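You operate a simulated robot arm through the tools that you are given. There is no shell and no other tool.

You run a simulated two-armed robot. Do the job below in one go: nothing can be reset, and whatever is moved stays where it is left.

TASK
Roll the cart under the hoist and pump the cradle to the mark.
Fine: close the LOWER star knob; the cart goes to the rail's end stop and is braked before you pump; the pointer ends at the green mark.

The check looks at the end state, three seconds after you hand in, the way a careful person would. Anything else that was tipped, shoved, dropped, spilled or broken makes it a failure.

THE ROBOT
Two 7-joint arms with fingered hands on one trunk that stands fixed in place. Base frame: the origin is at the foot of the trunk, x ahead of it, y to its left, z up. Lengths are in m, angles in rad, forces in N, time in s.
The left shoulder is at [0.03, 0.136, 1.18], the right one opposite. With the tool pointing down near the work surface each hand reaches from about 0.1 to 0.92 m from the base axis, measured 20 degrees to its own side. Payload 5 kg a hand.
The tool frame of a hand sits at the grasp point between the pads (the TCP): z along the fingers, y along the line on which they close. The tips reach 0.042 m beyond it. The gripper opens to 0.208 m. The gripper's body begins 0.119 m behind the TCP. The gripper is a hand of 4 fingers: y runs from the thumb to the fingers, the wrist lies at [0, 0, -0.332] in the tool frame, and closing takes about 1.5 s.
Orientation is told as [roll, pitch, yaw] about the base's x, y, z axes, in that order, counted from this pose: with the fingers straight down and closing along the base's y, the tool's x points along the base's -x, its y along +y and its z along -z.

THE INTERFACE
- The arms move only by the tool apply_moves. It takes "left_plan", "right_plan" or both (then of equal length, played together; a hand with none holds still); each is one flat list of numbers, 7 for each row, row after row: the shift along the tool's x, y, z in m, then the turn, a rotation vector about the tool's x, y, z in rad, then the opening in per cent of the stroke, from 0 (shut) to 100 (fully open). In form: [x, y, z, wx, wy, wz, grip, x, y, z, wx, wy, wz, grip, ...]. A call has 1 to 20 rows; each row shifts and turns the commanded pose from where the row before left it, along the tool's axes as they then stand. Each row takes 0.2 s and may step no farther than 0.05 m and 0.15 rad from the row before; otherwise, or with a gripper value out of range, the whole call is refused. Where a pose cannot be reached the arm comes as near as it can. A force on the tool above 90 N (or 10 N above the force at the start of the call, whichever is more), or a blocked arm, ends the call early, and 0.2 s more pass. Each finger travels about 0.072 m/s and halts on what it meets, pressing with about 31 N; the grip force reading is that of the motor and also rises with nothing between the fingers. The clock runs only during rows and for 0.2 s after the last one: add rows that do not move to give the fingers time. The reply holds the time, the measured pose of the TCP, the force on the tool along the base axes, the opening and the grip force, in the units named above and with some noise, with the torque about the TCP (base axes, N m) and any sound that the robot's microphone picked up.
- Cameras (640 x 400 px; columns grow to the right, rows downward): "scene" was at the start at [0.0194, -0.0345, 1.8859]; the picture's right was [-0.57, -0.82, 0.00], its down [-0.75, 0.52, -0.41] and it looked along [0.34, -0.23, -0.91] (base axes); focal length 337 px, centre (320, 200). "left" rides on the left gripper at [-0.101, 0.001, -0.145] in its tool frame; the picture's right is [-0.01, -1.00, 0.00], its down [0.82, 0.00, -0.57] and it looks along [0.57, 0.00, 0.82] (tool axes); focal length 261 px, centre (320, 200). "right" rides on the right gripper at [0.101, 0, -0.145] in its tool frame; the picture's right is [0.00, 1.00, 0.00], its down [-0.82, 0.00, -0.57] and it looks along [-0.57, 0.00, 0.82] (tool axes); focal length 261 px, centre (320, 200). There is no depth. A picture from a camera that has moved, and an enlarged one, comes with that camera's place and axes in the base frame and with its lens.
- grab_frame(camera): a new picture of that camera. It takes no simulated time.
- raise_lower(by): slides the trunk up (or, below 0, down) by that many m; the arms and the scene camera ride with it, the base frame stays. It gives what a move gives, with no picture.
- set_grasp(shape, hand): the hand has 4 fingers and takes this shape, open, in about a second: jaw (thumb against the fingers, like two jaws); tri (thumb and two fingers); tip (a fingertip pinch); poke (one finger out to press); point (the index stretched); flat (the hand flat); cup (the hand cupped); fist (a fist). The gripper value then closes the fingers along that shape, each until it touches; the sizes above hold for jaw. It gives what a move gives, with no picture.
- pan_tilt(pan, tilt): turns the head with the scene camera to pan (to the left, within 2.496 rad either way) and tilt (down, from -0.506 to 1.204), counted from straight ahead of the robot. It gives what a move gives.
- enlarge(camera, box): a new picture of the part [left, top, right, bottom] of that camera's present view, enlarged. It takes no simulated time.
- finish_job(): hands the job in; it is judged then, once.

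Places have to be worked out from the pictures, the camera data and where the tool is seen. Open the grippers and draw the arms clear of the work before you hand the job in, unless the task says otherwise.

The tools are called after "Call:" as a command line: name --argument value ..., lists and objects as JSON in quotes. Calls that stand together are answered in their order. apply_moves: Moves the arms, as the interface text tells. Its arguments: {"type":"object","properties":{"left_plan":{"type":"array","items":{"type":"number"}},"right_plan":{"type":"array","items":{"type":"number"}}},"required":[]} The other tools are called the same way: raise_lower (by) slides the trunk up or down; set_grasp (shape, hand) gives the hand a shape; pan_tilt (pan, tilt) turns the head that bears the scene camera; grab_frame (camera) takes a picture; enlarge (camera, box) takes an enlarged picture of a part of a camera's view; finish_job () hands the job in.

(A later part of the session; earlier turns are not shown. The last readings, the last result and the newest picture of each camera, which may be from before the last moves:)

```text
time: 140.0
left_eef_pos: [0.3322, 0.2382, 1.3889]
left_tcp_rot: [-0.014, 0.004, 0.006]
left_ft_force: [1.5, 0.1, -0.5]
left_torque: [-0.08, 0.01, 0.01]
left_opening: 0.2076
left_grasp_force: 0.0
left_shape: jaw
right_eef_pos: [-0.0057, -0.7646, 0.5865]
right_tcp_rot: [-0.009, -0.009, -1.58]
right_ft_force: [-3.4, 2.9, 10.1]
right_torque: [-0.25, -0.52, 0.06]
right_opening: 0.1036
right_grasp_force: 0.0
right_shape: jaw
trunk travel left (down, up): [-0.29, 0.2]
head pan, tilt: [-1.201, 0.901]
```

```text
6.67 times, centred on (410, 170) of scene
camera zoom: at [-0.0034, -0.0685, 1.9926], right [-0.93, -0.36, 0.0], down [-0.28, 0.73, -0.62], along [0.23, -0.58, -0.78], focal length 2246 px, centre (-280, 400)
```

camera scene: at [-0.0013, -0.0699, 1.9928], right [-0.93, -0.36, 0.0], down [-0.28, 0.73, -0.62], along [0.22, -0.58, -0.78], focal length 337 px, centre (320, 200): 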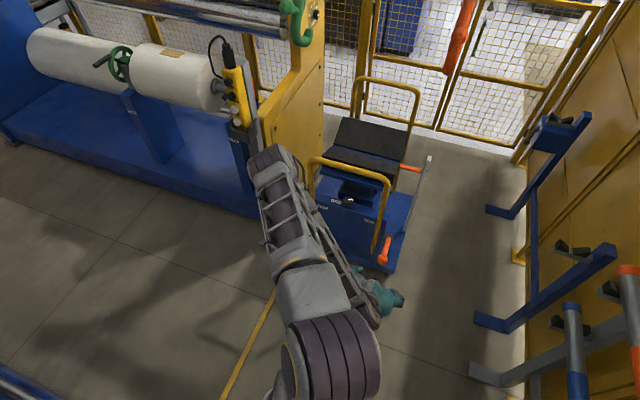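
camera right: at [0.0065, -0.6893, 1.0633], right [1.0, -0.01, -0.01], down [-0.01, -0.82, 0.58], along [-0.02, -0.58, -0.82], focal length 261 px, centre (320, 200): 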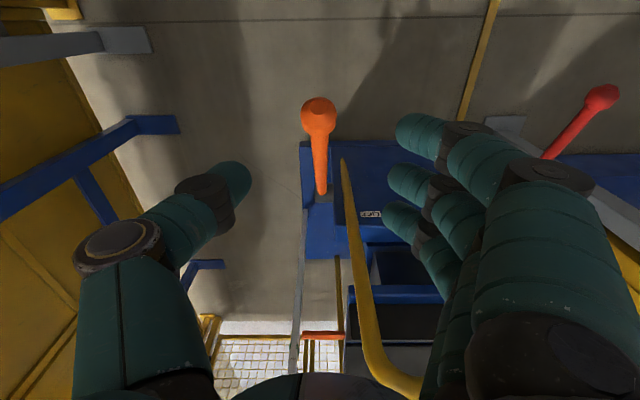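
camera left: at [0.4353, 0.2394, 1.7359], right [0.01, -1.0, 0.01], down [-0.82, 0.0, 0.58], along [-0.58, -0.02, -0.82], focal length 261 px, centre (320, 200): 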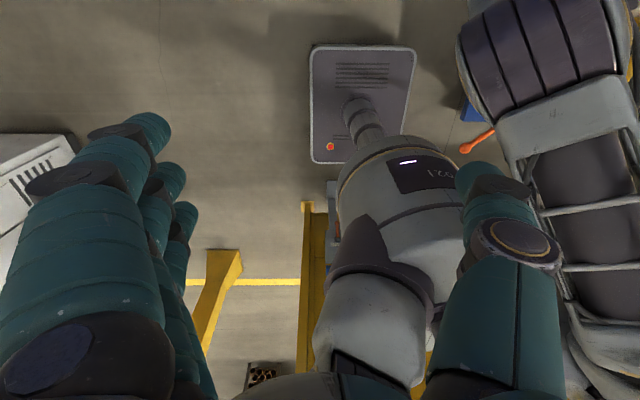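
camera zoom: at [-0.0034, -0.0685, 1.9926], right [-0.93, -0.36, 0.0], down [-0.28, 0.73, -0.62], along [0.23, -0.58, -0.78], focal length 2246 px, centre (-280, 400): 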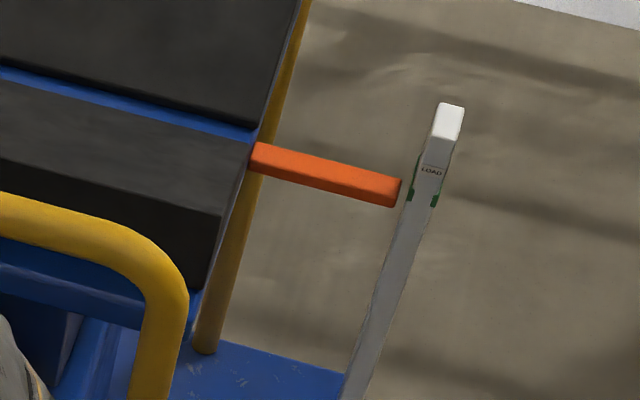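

The pointer has risen about half of the needed amount (24 of ~49 px). I'll push ~10° more, leaving a small margin for verification.

Call:
apply_moves --right_plan '[0.008, 0, 0.018, 0, 0, 0, 50, 0.006, 0, 0.018, 0, 0, 0, 50, 0.005, 0, 0.018, 0, 0, 0, 50, 0, 0, 0, 0, 0, 0, 50]'

Call:
enlarge --camera "scene" --box '[395, 150, 435, 190]'

```text
time: 141.0
left_eef_pos: [0.3325, 0.2336, 1.3896]
left_tcp_rot: [-0.014, 0.005, 0.006]
left_ft_force: [-0.7, 0.1, -0.1]
left_torque: [0.07, 0.0, 0.0]
left_opening: 0.2079
left_grasp_force: 0.0
left_shape: jaw
right_eef_pos: [-0.0068, -0.7432, 0.5319]
right_tcp_rot: [-0.009, -0.007, -1.577]
right_ft_force: [-0.6, 2.4, 4.7]
right_torque: [-0.21, -0.13, 0.02]
right_opening: 0.1041
right_grasp_force: 0.1
right_shape: jaw
trunk travel left (down, up): [-0.29, 0.2]
head pan, tilt: [-1.201, 0.901]
```

```text
10.00 times, centred on (415, 170) of scene
camera zoom: at [-0.0023, -0.0712, 1.9926], right [-0.93, -0.36, 0.0], down [-0.28, 0.73, -0.62], along [0.22, -0.58, -0.78], focal length 3369 px, centre (-630, 500)
```

zoom: 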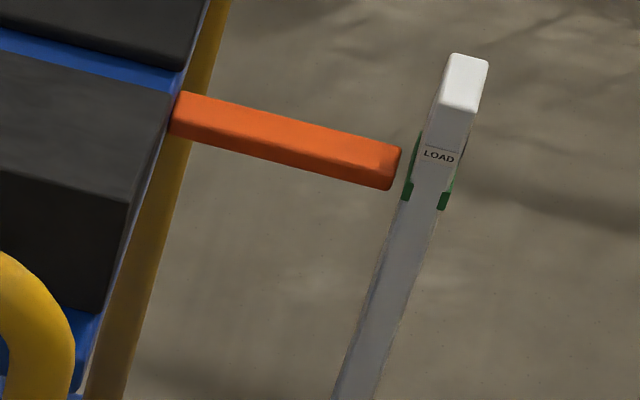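

By my estimate it is within ~4 mm of target. I'll raise off and verify again with the level hand camera.

Call:
apply_moves --right_plan '[-0.005, 0, -0.018, 0, 0, 0, 50, -0.006, 0, -0.018, 0, 0, 0, 50, -0.008, 0, -0.018, 0, 0, 0, 50, -0.0083, 0, -0.0177, 0, 0, 0, 50, -0.0083, 0, -0.0177, 0, 0, 0, 50, -0.01, 0, -0.0175, 0, 0, 0, 50, -0.01, 0, -0.0175, 0, 0, 0, 50, 0, 0.003, -0.04, 0, 0, 0, 50, 0, 0.003, -0.04, 0, 0, 0, 50, 0, 0, -0.04, 0, 0, 0, 50, 0, 0, -0.04, 0, 0, 0, 50, 0, 0, -0.04, 0, 0, 0, 50, 0, 0, -0.04, 0, 0, 0, 50]'

Call:
apply_moves --right_plan '[0.035, 0, 0, 0, 0, 0, 50, 0.0314, 0, 0.0075, 0, -0.138, 0, 50, 0.0322, 0, 0.0031, 0, -0.138, 0, 50, 0.0323, 0, -0.0014, 0, -0.138, 0, 50, 0.0318, 0, -0.0057, 0, -0.138, 0, 50, 0.0307, 0, -0.0101, 0, -0.138, 0, 50]'

Call:
enlarge --camera "right" --box '[275, 165, 355, 245]'

Call:
enlarge --camera "scene" --box '[395, 150, 435, 190]'

```text
time: 143.8
left_eef_pos: [0.3332, 0.2363, 1.391]
left_tcp_rot: [-0.016, 0.006, 0.008]
left_ft_force: [0.7, 0.3, -0.2]
left_torque: [-0.11, -0.04, 0.02]
left_opening: 0.2084
left_grasp_force: 0.0
left_shape: jaw
right_eef_pos: [0.0023, -0.7953, 0.9001]
right_tcp_rot: [-0.01, -0.006, -1.581]
right_ft_force: [0.5, 1.0, 0.9]
right_torque: [-0.12, 0.02, 0.04]
right_opening: 0.1041
right_grasp_force: 0.0
right_shape: jaw
trunk travel left (down, up): [-0.29, 0.2]
head pan, tilt: [-1.201, 0.901]
```

```text
time: 145.2
left_eef_pos: [0.3349, 0.2346, 1.3897]
left_tcp_rot: [-0.015, 0.005, 0.006]
left_ft_force: [0.3, 0.1, 0.4]
left_torque: [-0.03, 0.05, 0.0]
left_opening: 0.2079
left_grasp_force: 0.0
left_shape: jaw
right_eef_pos: [0.0038, -0.6063, 0.8596]
right_tcp_rot: [-0.018, -0.7, -1.57]
right_ft_force: [1.1, -0.5, 0.7]
right_torque: [0.08, 0.05, -0.04]
right_opening: 0.1041
right_grasp_force: 0.0
right_shape: jaw
trunk travel left (down, up): [-0.29, 0.2]
head pan, tilt: [-1.201, 0.901]
```

```text
5.00 times, centred on (315, 205) of right
camera zoom: at [0.0058, -0.4353, 0.9058], right [1.0, -0.01, -0.01], down [0.01, -0.26, 0.97], along [-0.01, -0.97, -0.26], focal length 1303 px, centre (345, 175)
```

zoom: 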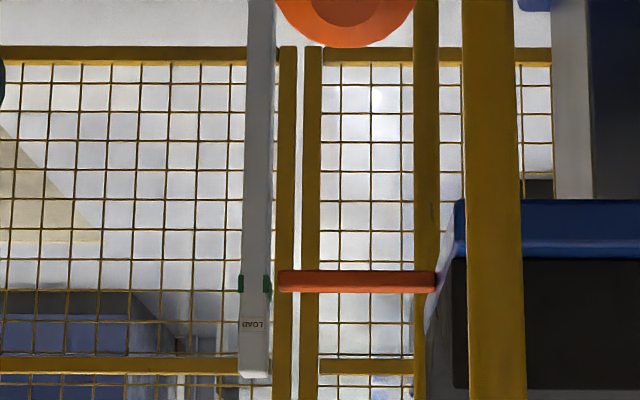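

```text
10.00 times, centred on (415, 170) of scene
camera zoom: at [-0.0012, -0.0698, 1.9928], right [-0.93, -0.36, 0.0], down [-0.28, 0.73, -0.62], along [0.22, -0.58, -0.78], focal length 3369 px, centre (-630, 500)
```

zoom: 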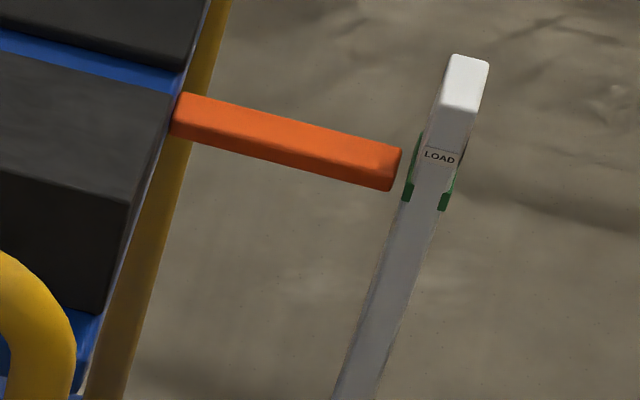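

They're nearly level here. I'll zoom in more closely on the hand-camera view.

Call:
enlarge --camera "right" --box '[295, 208, 335, 238]'

Call:
enlarge --camera "right" --box '[300, 214, 320, 230]'

```text
13.33 times, centred on (315, 223) of right
camera zoom: at [0.0058, -0.4353, 0.9058], right [1.0, -0.01, -0.01], down [0.01, -0.26, 0.97], along [-0.01, -0.97, -0.26], focal length 3475 px, centre (387, -107)
```

zoom: 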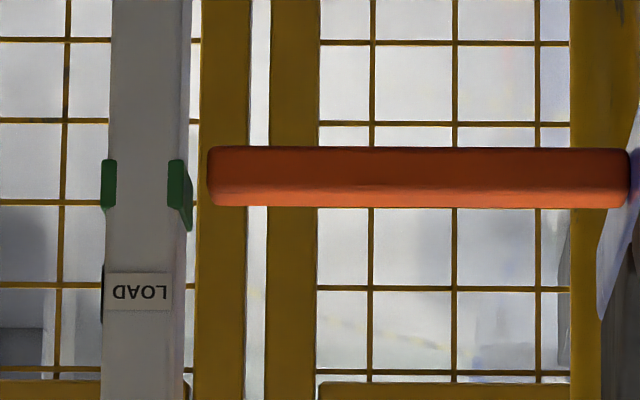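

```text
16.00 times, centred on (310, 222) of right
camera zoom: at [0.0058, -0.4353, 0.9058], right [1.0, -0.01, -0.01], down [0.01, -0.26, 0.97], along [-0.01, -0.97, -0.26], focal length 4170 px, centre (480, -152)
```

zoom: 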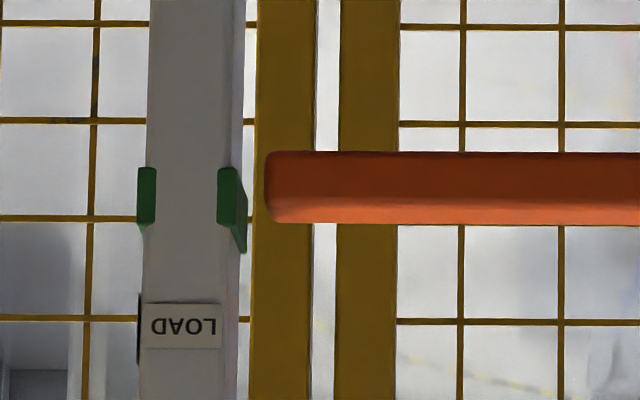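

The pointer seems ≈5–7 mm below the mark's centre. To remove perspective ambiguity, I'll lower the camera to the mark's own height and look level.

Call:
apply_moves --right_plan '[0.0274, -0.02, 0.0325, 0, 0, 0, 50, 0.0274, -0.02, 0.0325, 0, 0, 0, 50, 0.0274, -0.02, 0.0325, 0, 0, 0, 50, 0.0274, -0.02, 0.0325, 0, 0, 0, 50, 0, 0, 0, 0, -0.13, 0, 50]'

Call:
grab_frame --camera "right"

```text
time: 146.4
left_eef_pos: [0.3351, 0.2363, 1.3904]
left_tcp_rot: [-0.016, 0.006, 0.005]
left_ft_force: [0.9, 0.7, -0.6]
left_torque: [-0.1, 0.03, 0.02]
left_opening: 0.2077
left_grasp_force: 0.1
left_shape: jaw
right_eef_pos: [-0.0783, -0.6046, 0.6895]
right_tcp_rot: [-0.015, -0.827, -1.568]
right_ft_force: [0.6, -1.0, 1.1]
right_torque: [0.03, 0.03, -0.02]
right_opening: 0.1041
right_grasp_force: 0.1
right_shape: jaw
trunk travel left (down, up): [-0.29, 0.2]
head pan, tilt: [-1.201, 0.901]
```

```text
taken
camera right: at [-0.0761, -0.4292, 0.7128], right [1.0, -0.01, -0.01], down [0.0, -0.13, 0.99], along [-0.01, -0.99, -0.13], focal length 261 px, centre (320, 200)
```

right: 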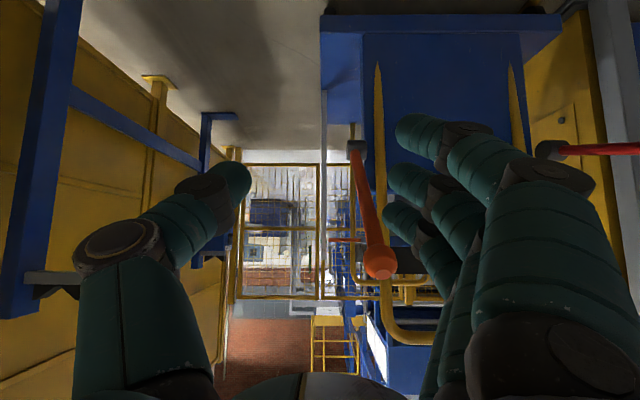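

The camera is now at z≈0.713, about level with the mark. I'll zoom in on the post and pointer.

Call:
enlarge --camera "right" --box '[305, 228, 345, 258]'

Call:
enlarge --camera "right" --box '[312, 232, 336, 250]'

```text
13.33 times, centred on (325, 243) of right
camera zoom: at [-0.0761, -0.4292, 0.7128], right [1.0, -0.01, -0.01], down [0.0, -0.13, 0.99], along [-0.01, -0.99, -0.13], focal length 3475 px, centre (253, -373)
```

zoom: 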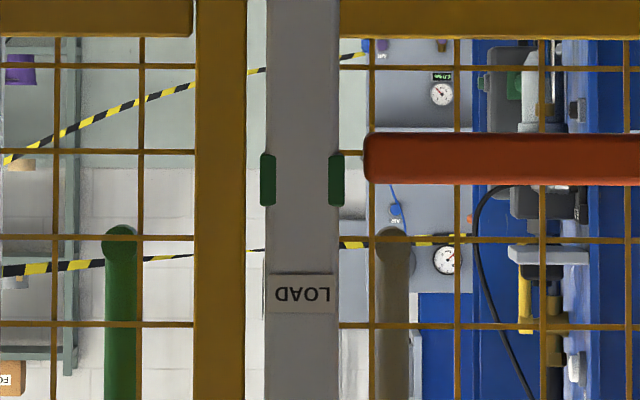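

```text
16.00 times, centred on (324, 241) of right
camera zoom: at [-0.0761, -0.4292, 0.7128], right [1.0, -0.01, -0.01], down [0.0, -0.13, 0.99], along [-0.01, -0.99, -0.13], focal length 4170 px, centre (256, -456)
```

zoom: 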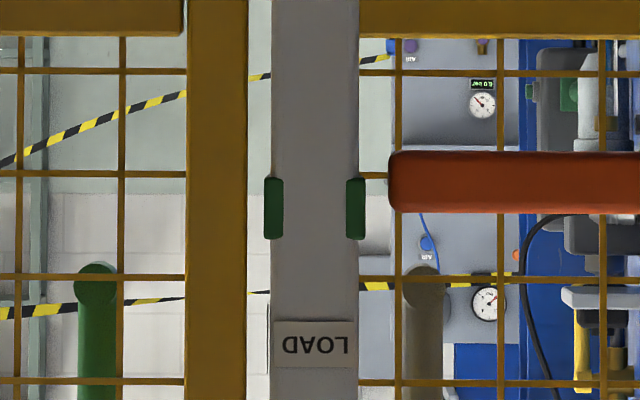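

A clean level view: the pointer's centre is ≈6 mm below the green mark's centre, ≈3.7° of stroke. I'll go back above the ball for a small final push.

Call:
apply_moves --right_plan '[0, 0, 0, 0, 0.13, 0, 50, -0.0274, 0.02, -0.0325, 0, 0, 0, 50, -0.0274, 0.02, -0.0325, 0, 0, 0, 50, -0.0274, 0.02, -0.0325, 0, 0, 0, 50, -0.0274, 0.02, -0.0325, 0, 0, 0, 50, -0.0307, 0, 0.0101, 0, 0.138, 0, 50, -0.0318, 0, 0.0057, 0, 0.138, 0, 50, -0.0323, 0, 0.0014, 0, 0.138, 0, 50, -0.0322, 0, -0.0031, 0, 0.138, 0, 50, -0.0314, 0, -0.0075, 0, 0.138, 0, 50, -0.035, 0, 0, 0, 0, 0, 50]'

Call:
apply_moves --right_plan '[-0.007, -0.004, 0.043, 0, 0, 0, 50, 0, 0, 0.043, 0, 0, 0, 50, 0, 0, 0.043, 0, 0, 0, 50, 0, 0, 0.043, 0, 0, 0, 50, 0, 0, 0.043, 0, 0, 0, 50, 0, 0, 0.03, 0, 0, 0, 50]'

Call:
enlarge --camera "scene" --box '[395, 150, 435, 190]'

Call:
grab_frame --camera "right"

```text
time: 148.8
left_eef_pos: [0.3336, 0.2346, 1.3905]
left_tcp_rot: [-0.015, 0.004, 0.006]
left_ft_force: [1.1, -0.3, 0.3]
left_torque: [0.08, -0.02, -0.01]
left_opening: 0.2077
left_grasp_force: 0.0
left_shape: jaw
right_eef_pos: [0.0029, -0.7919, 0.9185]
right_tcp_rot: [-0.01, -0.005, -1.578]
right_ft_force: [-0.8, 0.3, -0.5]
right_torque: [-0.01, -0.08, -0.03]
right_opening: 0.1041
right_grasp_force: 0.0
right_shape: jaw
trunk travel left (down, up): [-0.29, 0.2]
head pan, tilt: [-1.201, 0.901]
```

```text
time: 150.2
left_eef_pos: [0.3325, 0.2347, 1.3919]
left_tcp_rot: [-0.013, 0.005, 0.006]
left_ft_force: [-0.5, -0.6, -0.9]
left_torque: [0.03, 0.02, 0.0]
left_opening: 0.208
left_grasp_force: 0.2
left_shape: jaw
right_eef_pos: [-0.0024, -0.8006, 0.6744]
right_tcp_rot: [-0.008, -0.008, -1.58]
right_ft_force: [-0.4, -1.2, 0.2]
right_torque: [0.09, -0.01, 0.01]
right_opening: 0.1043
right_grasp_force: 0.2
right_shape: jaw
trunk travel left (down, up): [-0.29, 0.2]
head pan, tilt: [-1.201, 0.901]
```

```text
10.00 times, centred on (415, 170) of scene
camera zoom: at [-0.0021, -0.0718, 1.9928], right [-0.93, -0.36, 0.0], down [-0.28, 0.73, -0.62], along [0.22, -0.58, -0.78], focal length 3369 px, centre (-630, 500)
```

zoom: 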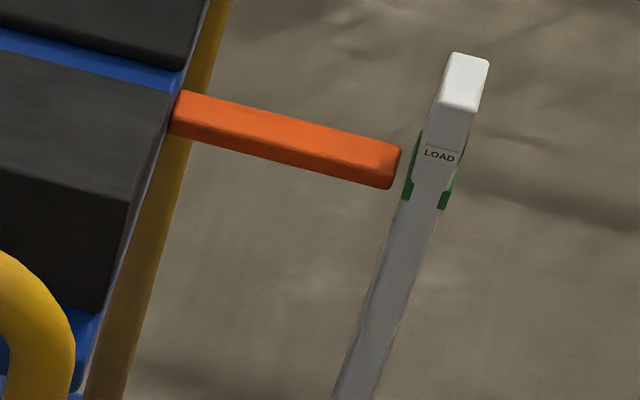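

```text
taken
camera right: at [0.0002, -0.6983, 0.818], right [1.0, -0.01, -0.01], down [-0.01, -0.82, 0.58], along [-0.02, -0.58, -0.82], focal length 261 px, centre (320, 200)
```

right: 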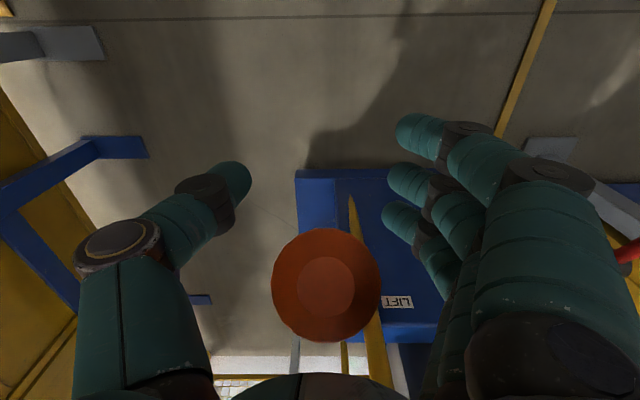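

Not in contact yet. By my estimate, contact is at TCP z≈0.648 and the target at ≈0.630. I'll go down in small steps, checking the pointer.

Call:
apply_moves --right_plan '[0, 0, 0.013, 0, 0, 0, 50, 0.003, 0, 0.012, 0, 0, 0, 50, 0.003, 0, 0.01, 0, 0, 0, 50, 0, 0, 0, 0, 0, 0, 50]'

Call:
enlarge --camera "scene" --box '[395, 150, 435, 190]'

```text
time: 151.2
left_eef_pos: [0.3338, 0.2357, 1.3901]
left_tcp_rot: [-0.016, 0.007, 0.006]
left_ft_force: [-0.2, 0.8, 0.5]
left_torque: [0.04, -0.01, 0.05]
left_opening: 0.208
left_grasp_force: 0.1
left_shape: jaw
right_eef_pos: [-0.0047, -0.7901, 0.6385]
right_tcp_rot: [-0.008, -0.004, -1.58]
right_ft_force: [-1.7, 7.6, 9.6]
right_torque: [-0.84, -0.2, 0.04]
right_opening: 0.1041
right_grasp_force: 0.0
right_shape: jaw
trunk travel left (down, up): [-0.29, 0.2]
head pan, tilt: [-1.201, 0.901]
```

```text
10.00 times, centred on (415, 170) of scene
camera zoom: at [-0.0027, -0.0692, 1.9929], right [-0.93, -0.36, 0.0], down [-0.28, 0.73, -0.62], along [0.22, -0.58, -0.78], focal length 3369 px, centre (-630, 500)
```

zoom: 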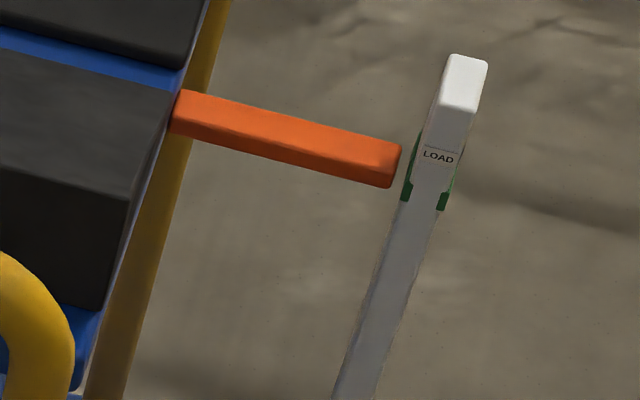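

Contact has been made and the pointer has just begun to move. I'll push another ~8 mm.

Call:
apply_moves --right_plan '[0.004, 0, 0.008, 0, 0, 0, 50, 0, 0, 0, 0, 0, 0, 50]'

Call:
enlarge --camera "scene" --box '[395, 150, 435, 190]'

```text
time: 151.8
left_eef_pos: [0.3338, 0.2349, 1.3901]
left_tcp_rot: [-0.014, 0.003, 0.007]
left_ft_force: [-0.2, -0.6, 0.4]
left_torque: [0.04, -0.03, 0.03]
left_opening: 0.2078
left_grasp_force: 0.0
left_shape: jaw
right_eef_pos: [-0.0052, -0.7886, 0.6311]
right_tcp_rot: [-0.008, -0.005, -1.579]
right_ft_force: [-2.8, 8.2, 9.3]
right_torque: [-0.81, -0.31, 0.01]
right_opening: 0.1037
right_grasp_force: 0.0
right_shape: jaw
trunk travel left (down, up): [-0.29, 0.2]
head pan, tilt: [-1.201, 0.901]
```

```text
10.00 times, centred on (415, 170) of scene
camera zoom: at [-0.0027, -0.0699, 1.9928], right [-0.93, -0.36, 0.0], down [-0.28, 0.73, -0.62], along [0.22, -0.58, -0.78], focal length 3369 px, centre (-630, 500)
```

zoom: 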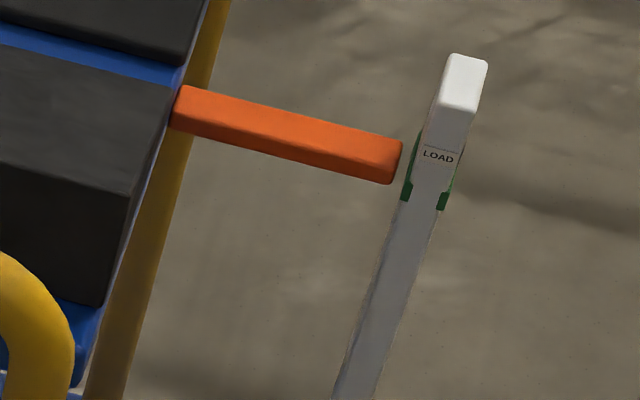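

It has risen ≈5 of the needed ≈7 px. I'll push 5 mm more.

Call:
apply_moves --right_plan '[0.003, 0, 0.005, 0, 0, 0, 50, 0, 0, 0, 0, 0, 0, 50]'

Call:
enlarge --camera "scene" --box '[395, 150, 435, 190]'

```text
time: 152.4
left_eef_pos: [0.3333, 0.2352, 1.39]
left_tcp_rot: [-0.016, 0.007, 0.008]
left_ft_force: [0.0, 0.1, 0.5]
left_torque: [0.03, -0.02, -0.02]
left_opening: 0.2078
left_grasp_force: 0.0
left_shape: jaw
right_eef_pos: [-0.0048, -0.7856, 0.625]
right_tcp_rot: [-0.008, -0.007, -1.581]
right_ft_force: [-2.5, 5.6, 9.1]
right_torque: [-0.63, -0.32, 0.01]
right_opening: 0.1038
right_grasp_force: 0.1
right_shape: jaw
trunk travel left (down, up): [-0.29, 0.2]
head pan, tilt: [-1.201, 0.901]
```

```text
10.00 times, centred on (415, 170) of scene
camera zoom: at [-0.0026, -0.0699, 1.9928], right [-0.93, -0.36, 0.0], down [-0.28, 0.73, -0.62], along [0.22, -0.58, -0.78], focal length 3369 px, centre (-630, 500)
```

zoom: 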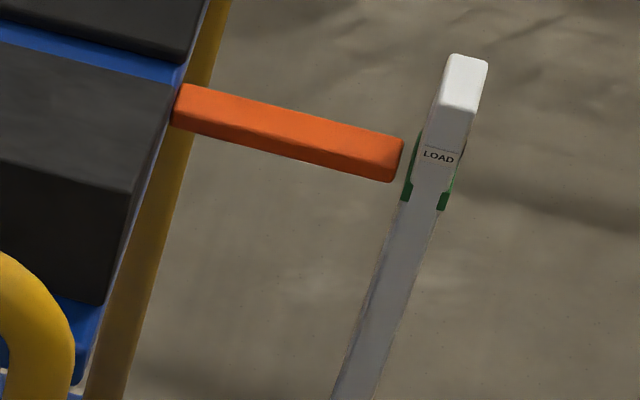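

That is ≈7 px in total. I'll raise off and verify with the level camera.

Call:
apply_moves --right_plan '[-0.007, 0, -0.013, 0, 0, 0, 50, -0.008, 0, -0.022, 0, 0, 0, 50, 0, 0.003, -0.04, 0, 0, 0, 50, 0, 0.003, -0.04, 0, 0, 0, 50, 0, 0, -0.04, 0, 0, 0, 50, 0, 0, -0.04, 0, 0, 0, 50, 0, 0, -0.04, 0, 0, 0, 50, 0, 0, -0.04, 0, 0, 0, 50, 0, 0, -0.002, 0, 0, 0, 50]'

Call:
apply_moves --right_plan '[0.035, 0, 0, 0, 0, 0, 50, 0.0314, 0, 0.0075, 0, -0.138, 0, 50, 0.0322, 0, 0.0031, 0, -0.138, 0, 50, 0.0323, 0, -0.0014, 0, -0.138, 0, 50, 0.0318, 0, -0.0057, 0, -0.138, 0, 50, 0.0307, 0, -0.0101, 0, -0.138, 0, 50, 0.0274, -0.02, 0.0325, 0, 0, 0, 50, 0.0274, -0.02, 0.0325, 0, 0, 0, 50, 0.0274, -0.02, 0.0325, 0, 0, 0, 50, 0.0274, -0.02, 0.0325, 0, 0, 0, 50, 0, 0, 0, 0, -0.13, 0, 50]'

Call:
grab_frame --camera "right"

Call:
enlarge --camera "right" --box '[312, 232, 336, 250]'

```text
time: 154.4
left_eef_pos: [0.3332, 0.2341, 1.3899]
left_tcp_rot: [-0.014, 0.004, 0.008]
left_ft_force: [-0.6, -0.6, 1.1]
left_torque: [0.09, -0.01, 0.0]
left_opening: 0.2078
left_grasp_force: 0.1
left_shape: jaw
right_eef_pos: [0.004, -0.8011, 0.9039]
right_tcp_rot: [-0.008, -0.006, -1.579]
right_ft_force: [-0.1, -0.4, 0.3]
right_torque: [0.05, -0.01, -0.02]
right_opening: 0.1039
right_grasp_force: 0.0
right_shape: jaw
trunk travel left (down, up): [-0.29, 0.2]
head pan, tilt: [-1.201, 0.901]
```

```text
time: 156.8
left_eef_pos: [0.334, 0.2367, 1.3903]
left_tcp_rot: [-0.017, 0.005, 0.006]
left_ft_force: [0.6, 0.8, 0.2]
left_torque: [-0.09, 0.02, 0.02]
left_opening: 0.2081
left_grasp_force: 0.1
left_shape: jaw
right_eef_pos: [-0.077, -0.6075, 0.6955]
right_tcp_rot: [-0.013, -0.83, -1.57]
right_ft_force: [-0.1, -0.6, 1.0]
right_torque: [0.04, 0.02, 0.01]
right_opening: 0.104
right_grasp_force: 0.1
right_shape: jaw
trunk travel left (down, up): [-0.29, 0.2]
head pan, tilt: [-1.201, 0.901]
```

```text
taken
camera right: at [-0.0735, -0.4322, 0.7191], right [1.0, -0.01, -0.01], down [0.0, -0.13, 0.99], along [-0.01, -0.99, -0.13], focal length 261 px, centre (320, 200)
```

right: 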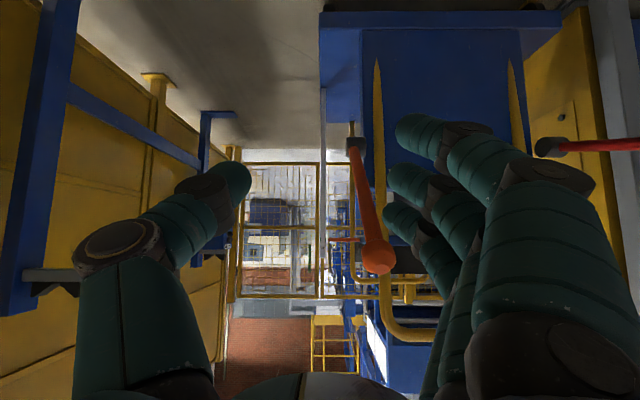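

```text
16.00 times, centred on (324, 241) of right
camera zoom: at [-0.0735, -0.4322, 0.7191], right [1.0, -0.01, -0.01], down [0.0, -0.13, 0.99], along [-0.01, -0.99, -0.13], focal length 4170 px, centre (256, -456)
```

zoom: 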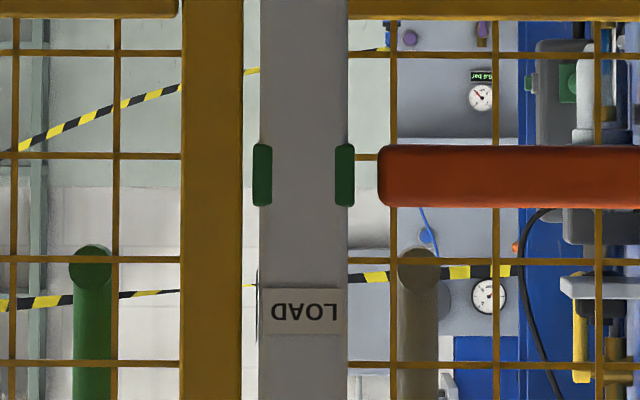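

The pointer is now centred on the green mark, within ≈1 mm. I'll open the hand and draw the right arm clear, then check everything.

Call:
apply_moves --right_plan '[-0.0058, 0.038, -0.0107, 0, 0, 0, 70, -0.0058, 0.038, -0.0107, 0, 0, 0, 100, -0.0058, 0.038, -0.0107, 0, 0, 0, 100, -0.0058, 0.038, -0.0107, 0, 0, 0, 100, -0.0058, 0.038, -0.0107, 0, 0, 0, 100, -0.0058, 0.038, -0.0107, 0, 0, 0, 100]'

Call:
grab_frame --camera "scene"

Call:
apply_moves --right_plan '[-0.0058, 0.038, -0.0107, 0, 0, 0, 100, -0.0058, 0.038, -0.0107, 0, 0, 0, 100, -0.0058, 0.038, -0.0107, 0, 0, 0, 100, -0.0058, 0.038, -0.0107, 0, 0, 0, 100, -0.0058, 0.038, -0.0107, 0, 0, 0, 100, -0.0058, 0.038, -0.0107, 0, 0, 0, 100]'

Call:
grab_frame --camera "scene"

Call:
grab_frame --camera "right"

```text
time: 158.2
left_eef_pos: [0.334, 0.2359, 1.3908]
left_tcp_rot: [-0.015, 0.004, 0.005]
left_ft_force: [1.4, 0.7, -0.7]
left_torque: [-0.07, 0.05, 0.02]
left_opening: 0.2078
left_grasp_force: 0.1
left_shape: jaw
right_eef_pos: [0.1505, -0.5838, 0.7627]
right_tcp_rot: [-0.018, -0.827, -1.569]
right_ft_force: [0.2, 1.0, 0.9]
right_torque: [-0.01, -0.03, 0.02]
right_opening: 0.2078
right_grasp_force: 0.0
right_shape: jaw
trunk travel left (down, up): [-0.29, 0.2]
head pan, tilt: [-1.201, 0.901]
```

```text
taken
camera scene: at [-0.0011, -0.0691, 1.9929], right [-0.93, -0.36, 0.0], down [-0.28, 0.73, -0.62], along [0.22, -0.58, -0.78], focal length 337 px, centre (320, 200)
```

scene: 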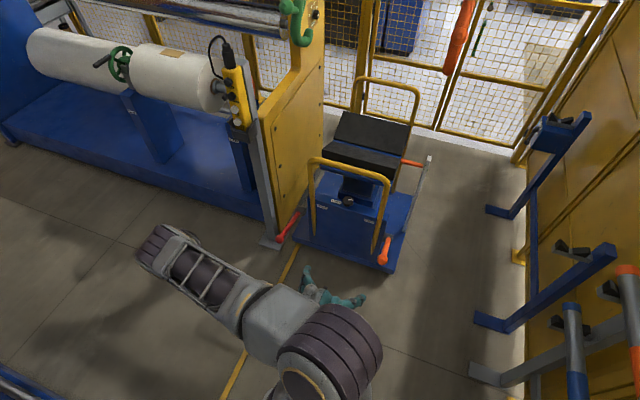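

```text
time: 159.6
left_eef_pos: [0.3339, 0.2358, 1.39]
left_tcp_rot: [-0.016, 0.007, 0.005]
left_ft_force: [0.6, 0.2, -0.2]
left_torque: [-0.09, 0.03, 0.02]
left_opening: 0.2076
left_grasp_force: 0.0
left_shape: jaw
right_eef_pos: [0.3793, -0.5629, 0.8276]
right_tcp_rot: [-0.016, -0.829, -1.569]
right_ft_force: [-0.3, 0.4, 1.0]
right_torque: [0.01, -0.01, 0.05]
right_opening: 0.208
right_grasp_force: 0.0
right_shape: jaw
trunk travel left (down, up): [-0.29, 0.2]
head pan, tilt: [-1.201, 0.901]
```

```text
taken
camera scene: at [-0.0017, -0.0687, 1.9929], right [-0.93, -0.36, 0.0], down [-0.28, 0.73, -0.62], along [0.22, -0.58, -0.78], focal length 337 px, centre (320, 200)
```

scene: 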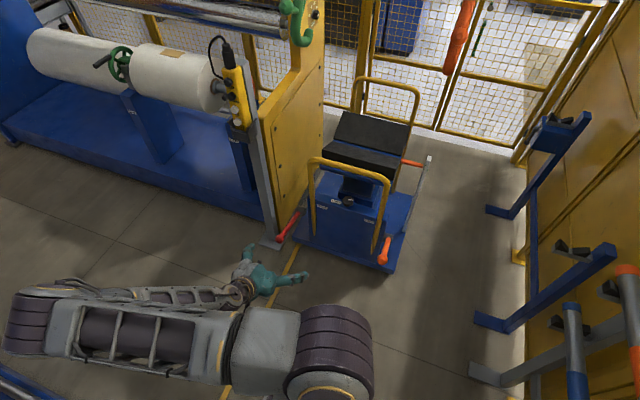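

```text
taken
camera right: at [0.383, -0.3878, 0.8515], right [1.0, -0.01, -0.01], down [0.01, -0.13, 0.99], along [-0.01, -0.99, -0.13], focal length 261 px, centre (320, 200)
```

right: 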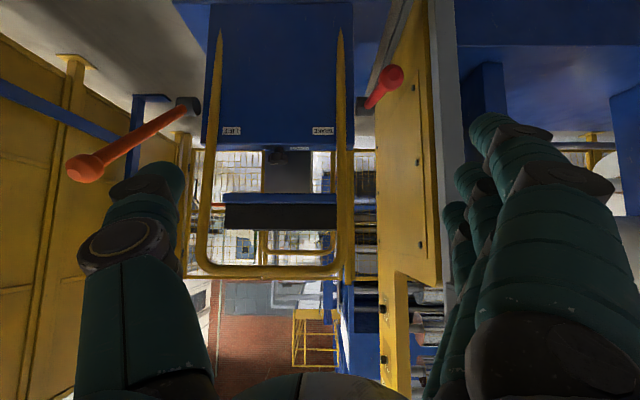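

The arm is clear. I'll check the knob, the brake lever, the cart's position and the pointer once more.

Call:
enlarge --camera "scene" --box '[260, 70, 440, 280]'

Call:
enlarge --camera "scene" --box '[325, 180, 375, 220]'

Call:
enlarge --camera "scene" --box '[395, 150, 435, 190]'

Call:
enlarge --camera "scene" --box '[265, 190, 325, 250]'

```text
1.90 times, centred on (350, 175) of scene
camera zoom: at [-0.0017, -0.0687, 1.9929], right [-0.93, -0.36, 0.0], down [-0.28, 0.73, -0.62], along [0.22, -0.58, -0.78], focal length 642 px, centre (263, 248)
```

zoom: 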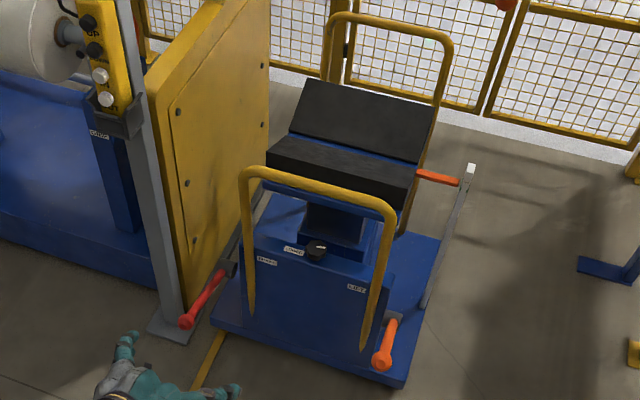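

```text
10.00 times, centred on (350, 200) of scene
camera zoom: at [-0.0017, -0.0687, 1.9929], right [-0.93, -0.36, 0.0], down [-0.28, 0.73, -0.62], along [0.22, -0.58, -0.78], focal length 3369 px, centre (20, 200)
```

zoom: 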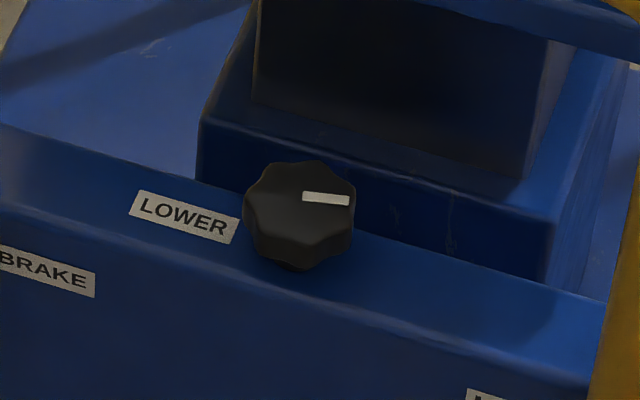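

```text
10.00 times, centred on (415, 170) of scene
camera zoom: at [-0.0017, -0.0687, 1.9929], right [-0.93, -0.36, 0.0], down [-0.28, 0.73, -0.62], along [0.22, -0.58, -0.78], focal length 3369 px, centre (-630, 500)
```

zoom: 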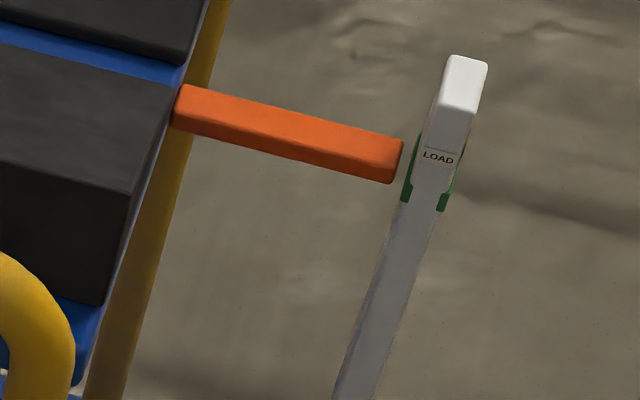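

```text
6.67 times, centred on (295, 220) of scene
camera zoom: at [-0.0017, -0.0687, 1.9929], right [-0.93, -0.36, 0.0], down [-0.28, 0.73, -0.62], along [0.22, -0.58, -0.78], focal length 2246 px, centre (487, 67)
```

zoom: 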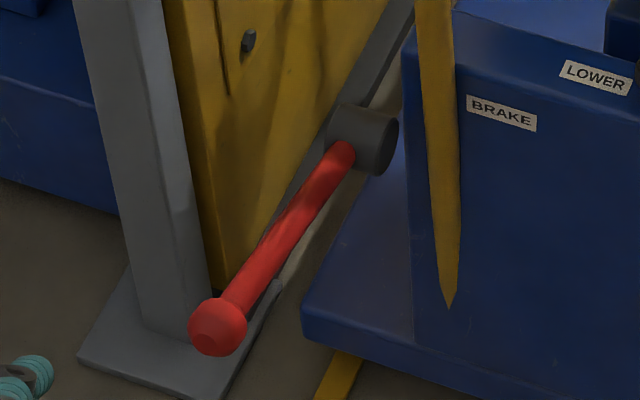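

Zooming in shows the star knob's mark at ~75°, not the ~90° it had at the stop: it was dragged back about 15° when I released it. The cradle holds, but I want the valve fully closed. I'll lower the trunk and return to the knob for one more clockwise tightening.

Call:
raise_lower --by -0.15

Call:
apply_moves --right_plan '[-0.02, -0.032, -0.01, 0, 0.068, 0, 60, -0.02, -0.032, -0.01, 0, 0.068, 0, 60, -0.02, -0.032, -0.01, 0, 0, 0, 60, -0.02, -0.032, -0.01, 0, 0, 0, 60]'

Call:
grab_frame --camera "scene"

Call:
grab_frame --camera "right"

```text
time: 161.4
left_eef_pos: [0.3327, 0.2357, 1.2406]
left_tcp_rot: [-0.017, 0.006, 0.007]
left_ft_force: [-0.3, -1.0, 0.7]
left_torque: [-0.01, -0.01, -0.01]
left_opening: 0.2081
left_grasp_force: 0.1
left_shape: jaw
right_eef_pos: [0.3796, -0.5637, 0.6777]
right_tcp_rot: [-0.013, -0.825, -1.572]
right_ft_force: [-0.9, 0.1, -0.3]
right_torque: [0.0, -0.01, 0.0]
right_opening: 0.2079
right_grasp_force: 0.0
right_shape: jaw
trunk travel left (down, up): [-0.14, 0.35]
head pan, tilt: [-1.201, 0.901]
```

```text
time: 162.4
left_eef_pos: [0.3325, 0.2347, 1.2407]
left_tcp_rot: [-0.014, 0.006, 0.009]
left_ft_force: [-1.0, 0.2, 0.1]
left_torque: [0.04, -0.06, 0.02]
left_opening: 0.2078
left_grasp_force: 0.0
left_shape: jaw
right_eef_pos: [0.2517, -0.595, 0.7616]
right_tcp_rot: [-0.012, -0.69, -1.573]
right_ft_force: [0.5, -0.6, 0.0]
right_torque: [0.04, 0.03, 0.0]
right_opening: 0.1253
right_grasp_force: 0.1
right_shape: jaw
trunk travel left (down, up): [-0.14, 0.35]
head pan, tilt: [-1.201, 0.901]
```

```text
taken
camera scene: at [-0.0034, -0.0717, 1.8428], right [-0.93, -0.36, 0.0], down [-0.28, 0.73, -0.62], along [0.23, -0.58, -0.78], focal length 337 px, centre (320, 200)
```

scene: 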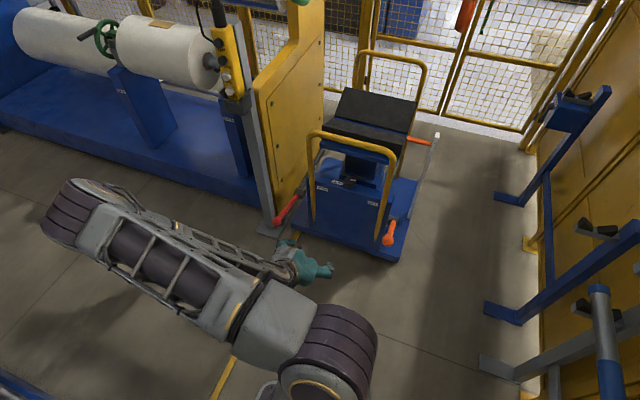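

```text
taken
camera right: at [0.254, -0.4251, 0.8085], right [1.0, -0.01, -0.01], down [0.0, -0.27, 0.96], along [-0.01, -0.96, -0.27], focal length 261 px, centre (320, 200)
```

right: 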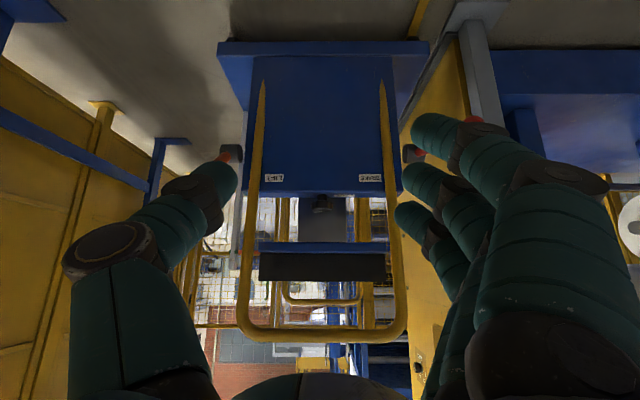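

The view is clear. I'll advance toward the knob's new position under the bar.

Call:
apply_moves --right_plan '[-0.0347, 0, 0.0176, 0, 0, 0, 60, -0.0347, 0, 0.0176, 0, 0, 0, 60, -0.0347, 0, 0.0176, 0, 0, 0, 60, -0.0347, 0, 0.0176, 0, 0, 0, 60, -0.0347, 0, 0.0176, 0, 0, 0, 60, -0.0347, 0, 0.0176, 0, 0, 0, 60, -0.0347, 0, 0.0176, 0, 0, 0, 60]'

Call:
grab_frame --camera "right"

Call:
grab_frame --camera "scene"

Call:
enlarge --camera "right" --box '[260, 130, 380, 220]'

```text
time: 164.0
left_eef_pos: [0.3323, 0.2334, 1.2403]
left_tcp_rot: [-0.015, 0.005, 0.007]
left_ft_force: [0.2, 0.3, -0.8]
left_torque: [0.07, -0.08, 0.03]
left_opening: 0.2079
left_grasp_force: 0.1
left_shape: jaw
right_eef_pos: [0.2511, -0.8606, 0.8209]
right_tcp_rot: [-0.012, -0.687, -1.57]
right_ft_force: [-0.6, 0.4, -0.6]
right_torque: [-0.05, 0.0, 0.03]
right_opening: 0.1251
right_grasp_force: 0.1
right_shape: jaw
trunk travel left (down, up): [-0.14, 0.35]
head pan, tilt: [-1.201, 0.901]
```

```text
taken
camera right: at [0.2533, -0.6902, 0.8682], right [1.0, -0.01, -0.01], down [0.0, -0.27, 0.96], along [-0.01, -0.96, -0.27], focal length 261 px, centre (320, 200)
```

right: 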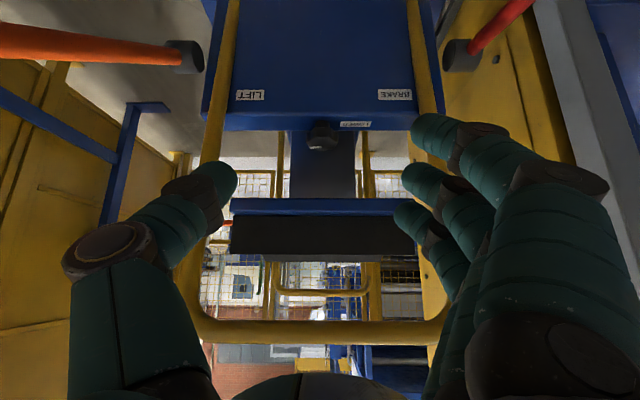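

```text
taken
camera scene: at [-0.0032, -0.072, 1.8427], right [-0.93, -0.36, 0.0], down [-0.28, 0.73, -0.62], along [0.23, -0.58, -0.78], focal length 337 px, centre (320, 200)
```

scene: 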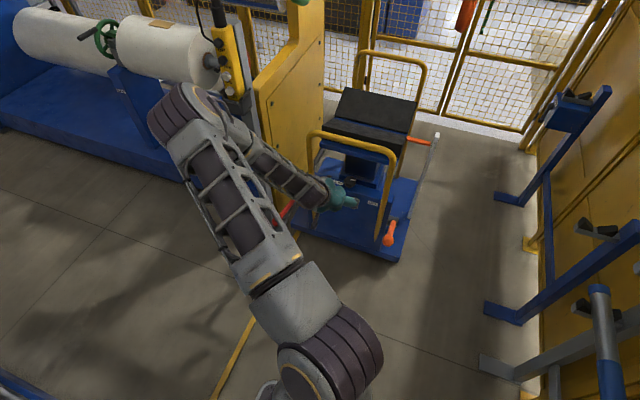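

```text
4.44 times, centred on (320, 175) of right
camera zoom: at [0.2533, -0.6902, 0.8682], right [1.0, -0.01, -0.01], down [0.0, -0.27, 0.96], along [-0.01, -0.96, -0.27], focal length 1158 px, centre (320, 311)
```

zoom: 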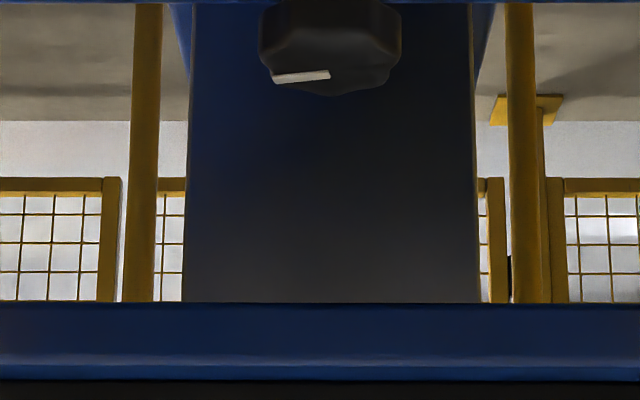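

The level view confirms the mark at ~75°, with the knob centre at ≈(0.252,-1.125,0.63). I'll approach along the tool axis as before, stopping with the fingers around the knob.

Call:
apply_moves --right_plan '[-0.027, 0, 0.0249, 0, 0, 0, 60, -0.027, 0, 0.0249, 0, 0, 0, 60, -0.027, 0, 0.0249, 0, 0, 0, 60, 0, 0, 0.0394, 0, 0, 0, 60, 0, 0, 0.0394, 0, 0, 0, 60, 0, 0, 0.0394, 0, 0, 0, 60, 0, 0, 0.0394, 0, 0, 0, 60]'

Call:
grab_frame --camera "right"

Call:
enlarge --camera "scene" --box '[270, 100, 440, 260]'

```text
time: 165.6
left_eef_pos: [0.3333, 0.2332, 1.2405]
left_tcp_rot: [-0.014, 0.006, 0.006]
left_ft_force: [0.1, -0.8, 0.7]
left_torque: [0.12, -0.04, 0.01]
left_opening: 0.2078
left_grasp_force: 0.0
left_shape: jaw
right_eef_pos: [0.2468, -1.0719, 0.6925]
right_tcp_rot: [-0.011, -0.688, -1.573]
right_ft_force: [0.5, -0.9, 0.3]
right_torque: [0.14, 0.11, -0.05]
right_opening: 0.1253
right_grasp_force: 0.0
right_shape: jaw
trunk travel left (down, up): [-0.14, 0.35]
head pan, tilt: [-1.201, 0.901]
```

```text
taken
camera right: at [0.2493, -0.9011, 0.7398], right [1.0, -0.01, -0.01], down [0.0, -0.27, 0.96], along [-0.01, -0.96, -0.27], focal length 261 px, centre (320, 200)
```

right: 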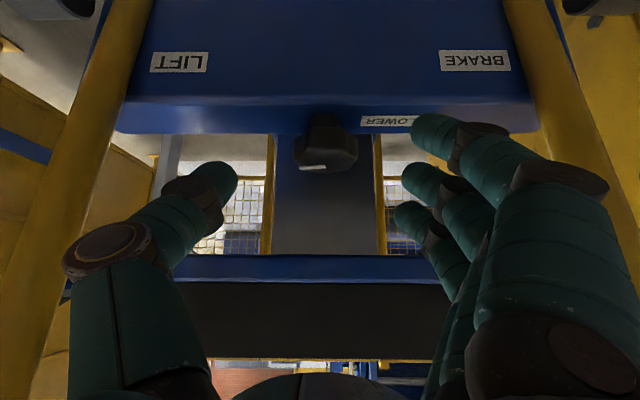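

```text
2.50 times, centred on (355, 180) of scene
camera zoom: at [-0.0028, -0.0728, 1.8427], right [-0.93, -0.36, 0.0], down [-0.28, 0.73, -0.62], along [0.22, -0.58, -0.78], focal length 842 px, centre (232, 250)
```

zoom: 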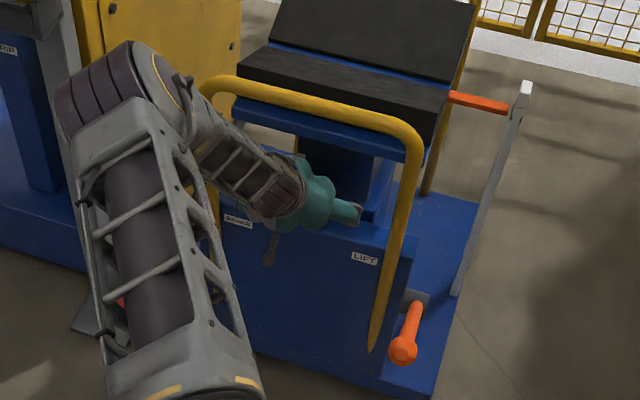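

The hand is clear of the bar. I'll finish the approach, pre-rotate the open hand by +20° about the knob, and grip.

Call:
apply_moves --right_plan '[-0.0009, 0.005, 0.0377, 0, 0, 0, 60, 0, -0.0033, 0, -0.0744, 0, -0.0902, 60, 0, -0.0033, 0, -0.0744, 0, -0.0902, 60, 0, -0.0033, 0, -0.0744, 0, -0.0902, 60]'

Call:
grab_frame --camera "right"

Call:
enlarge --camera "right" --box '[270, 130, 370, 220]'

```text
time: 166.6
left_eef_pos: [0.331, 0.2352, 1.2406]
left_tcp_rot: [-0.016, 0.003, 0.008]
left_ft_force: [-0.1, 1.4, -0.1]
left_torque: [-0.09, -0.11, 0.02]
left_opening: 0.2079
left_grasp_force: 0.1
left_shape: jaw
right_eef_pos: [0.2423, -1.0961, 0.667]
right_tcp_rot: [-0.011, -0.688, -1.22]
right_ft_force: [1.0, 0.5, 0.8]
right_torque: [-0.02, 0.14, -0.11]
right_opening: 0.125
right_grasp_force: 0.1
right_shape: jaw
trunk travel left (down, up): [-0.14, 0.35]
head pan, tilt: [-1.201, 0.901]
```

```text
taken
camera right: at [0.1873, -0.9358, 0.7142], right [0.94, 0.34, 0.0], down [0.1, -0.25, 0.96], along [0.32, -0.91, -0.27], focal length 261 px, centre (320, 200)
```

right: 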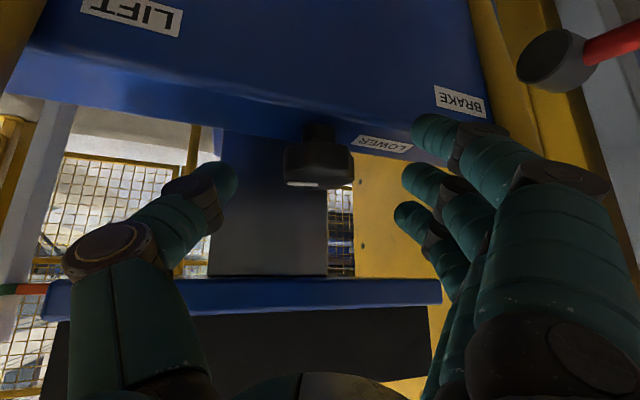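

```text
4.44 times, centred on (320, 175) of right
camera zoom: at [0.1873, -0.9358, 0.7142], right [0.94, 0.34, 0.0], down [0.1, -0.25, 0.96], along [0.32, -0.91, -0.27], focal length 1158 px, centre (320, 311)
```

zoom: 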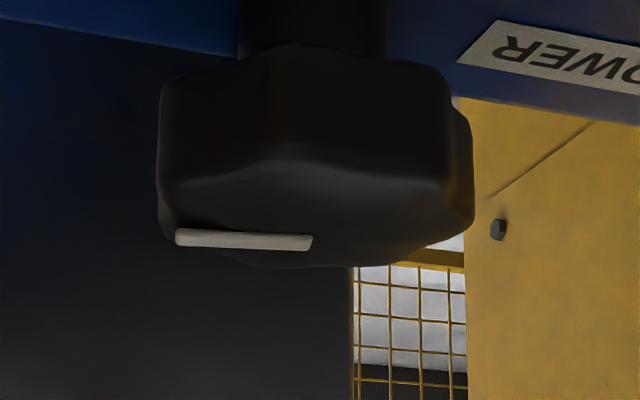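

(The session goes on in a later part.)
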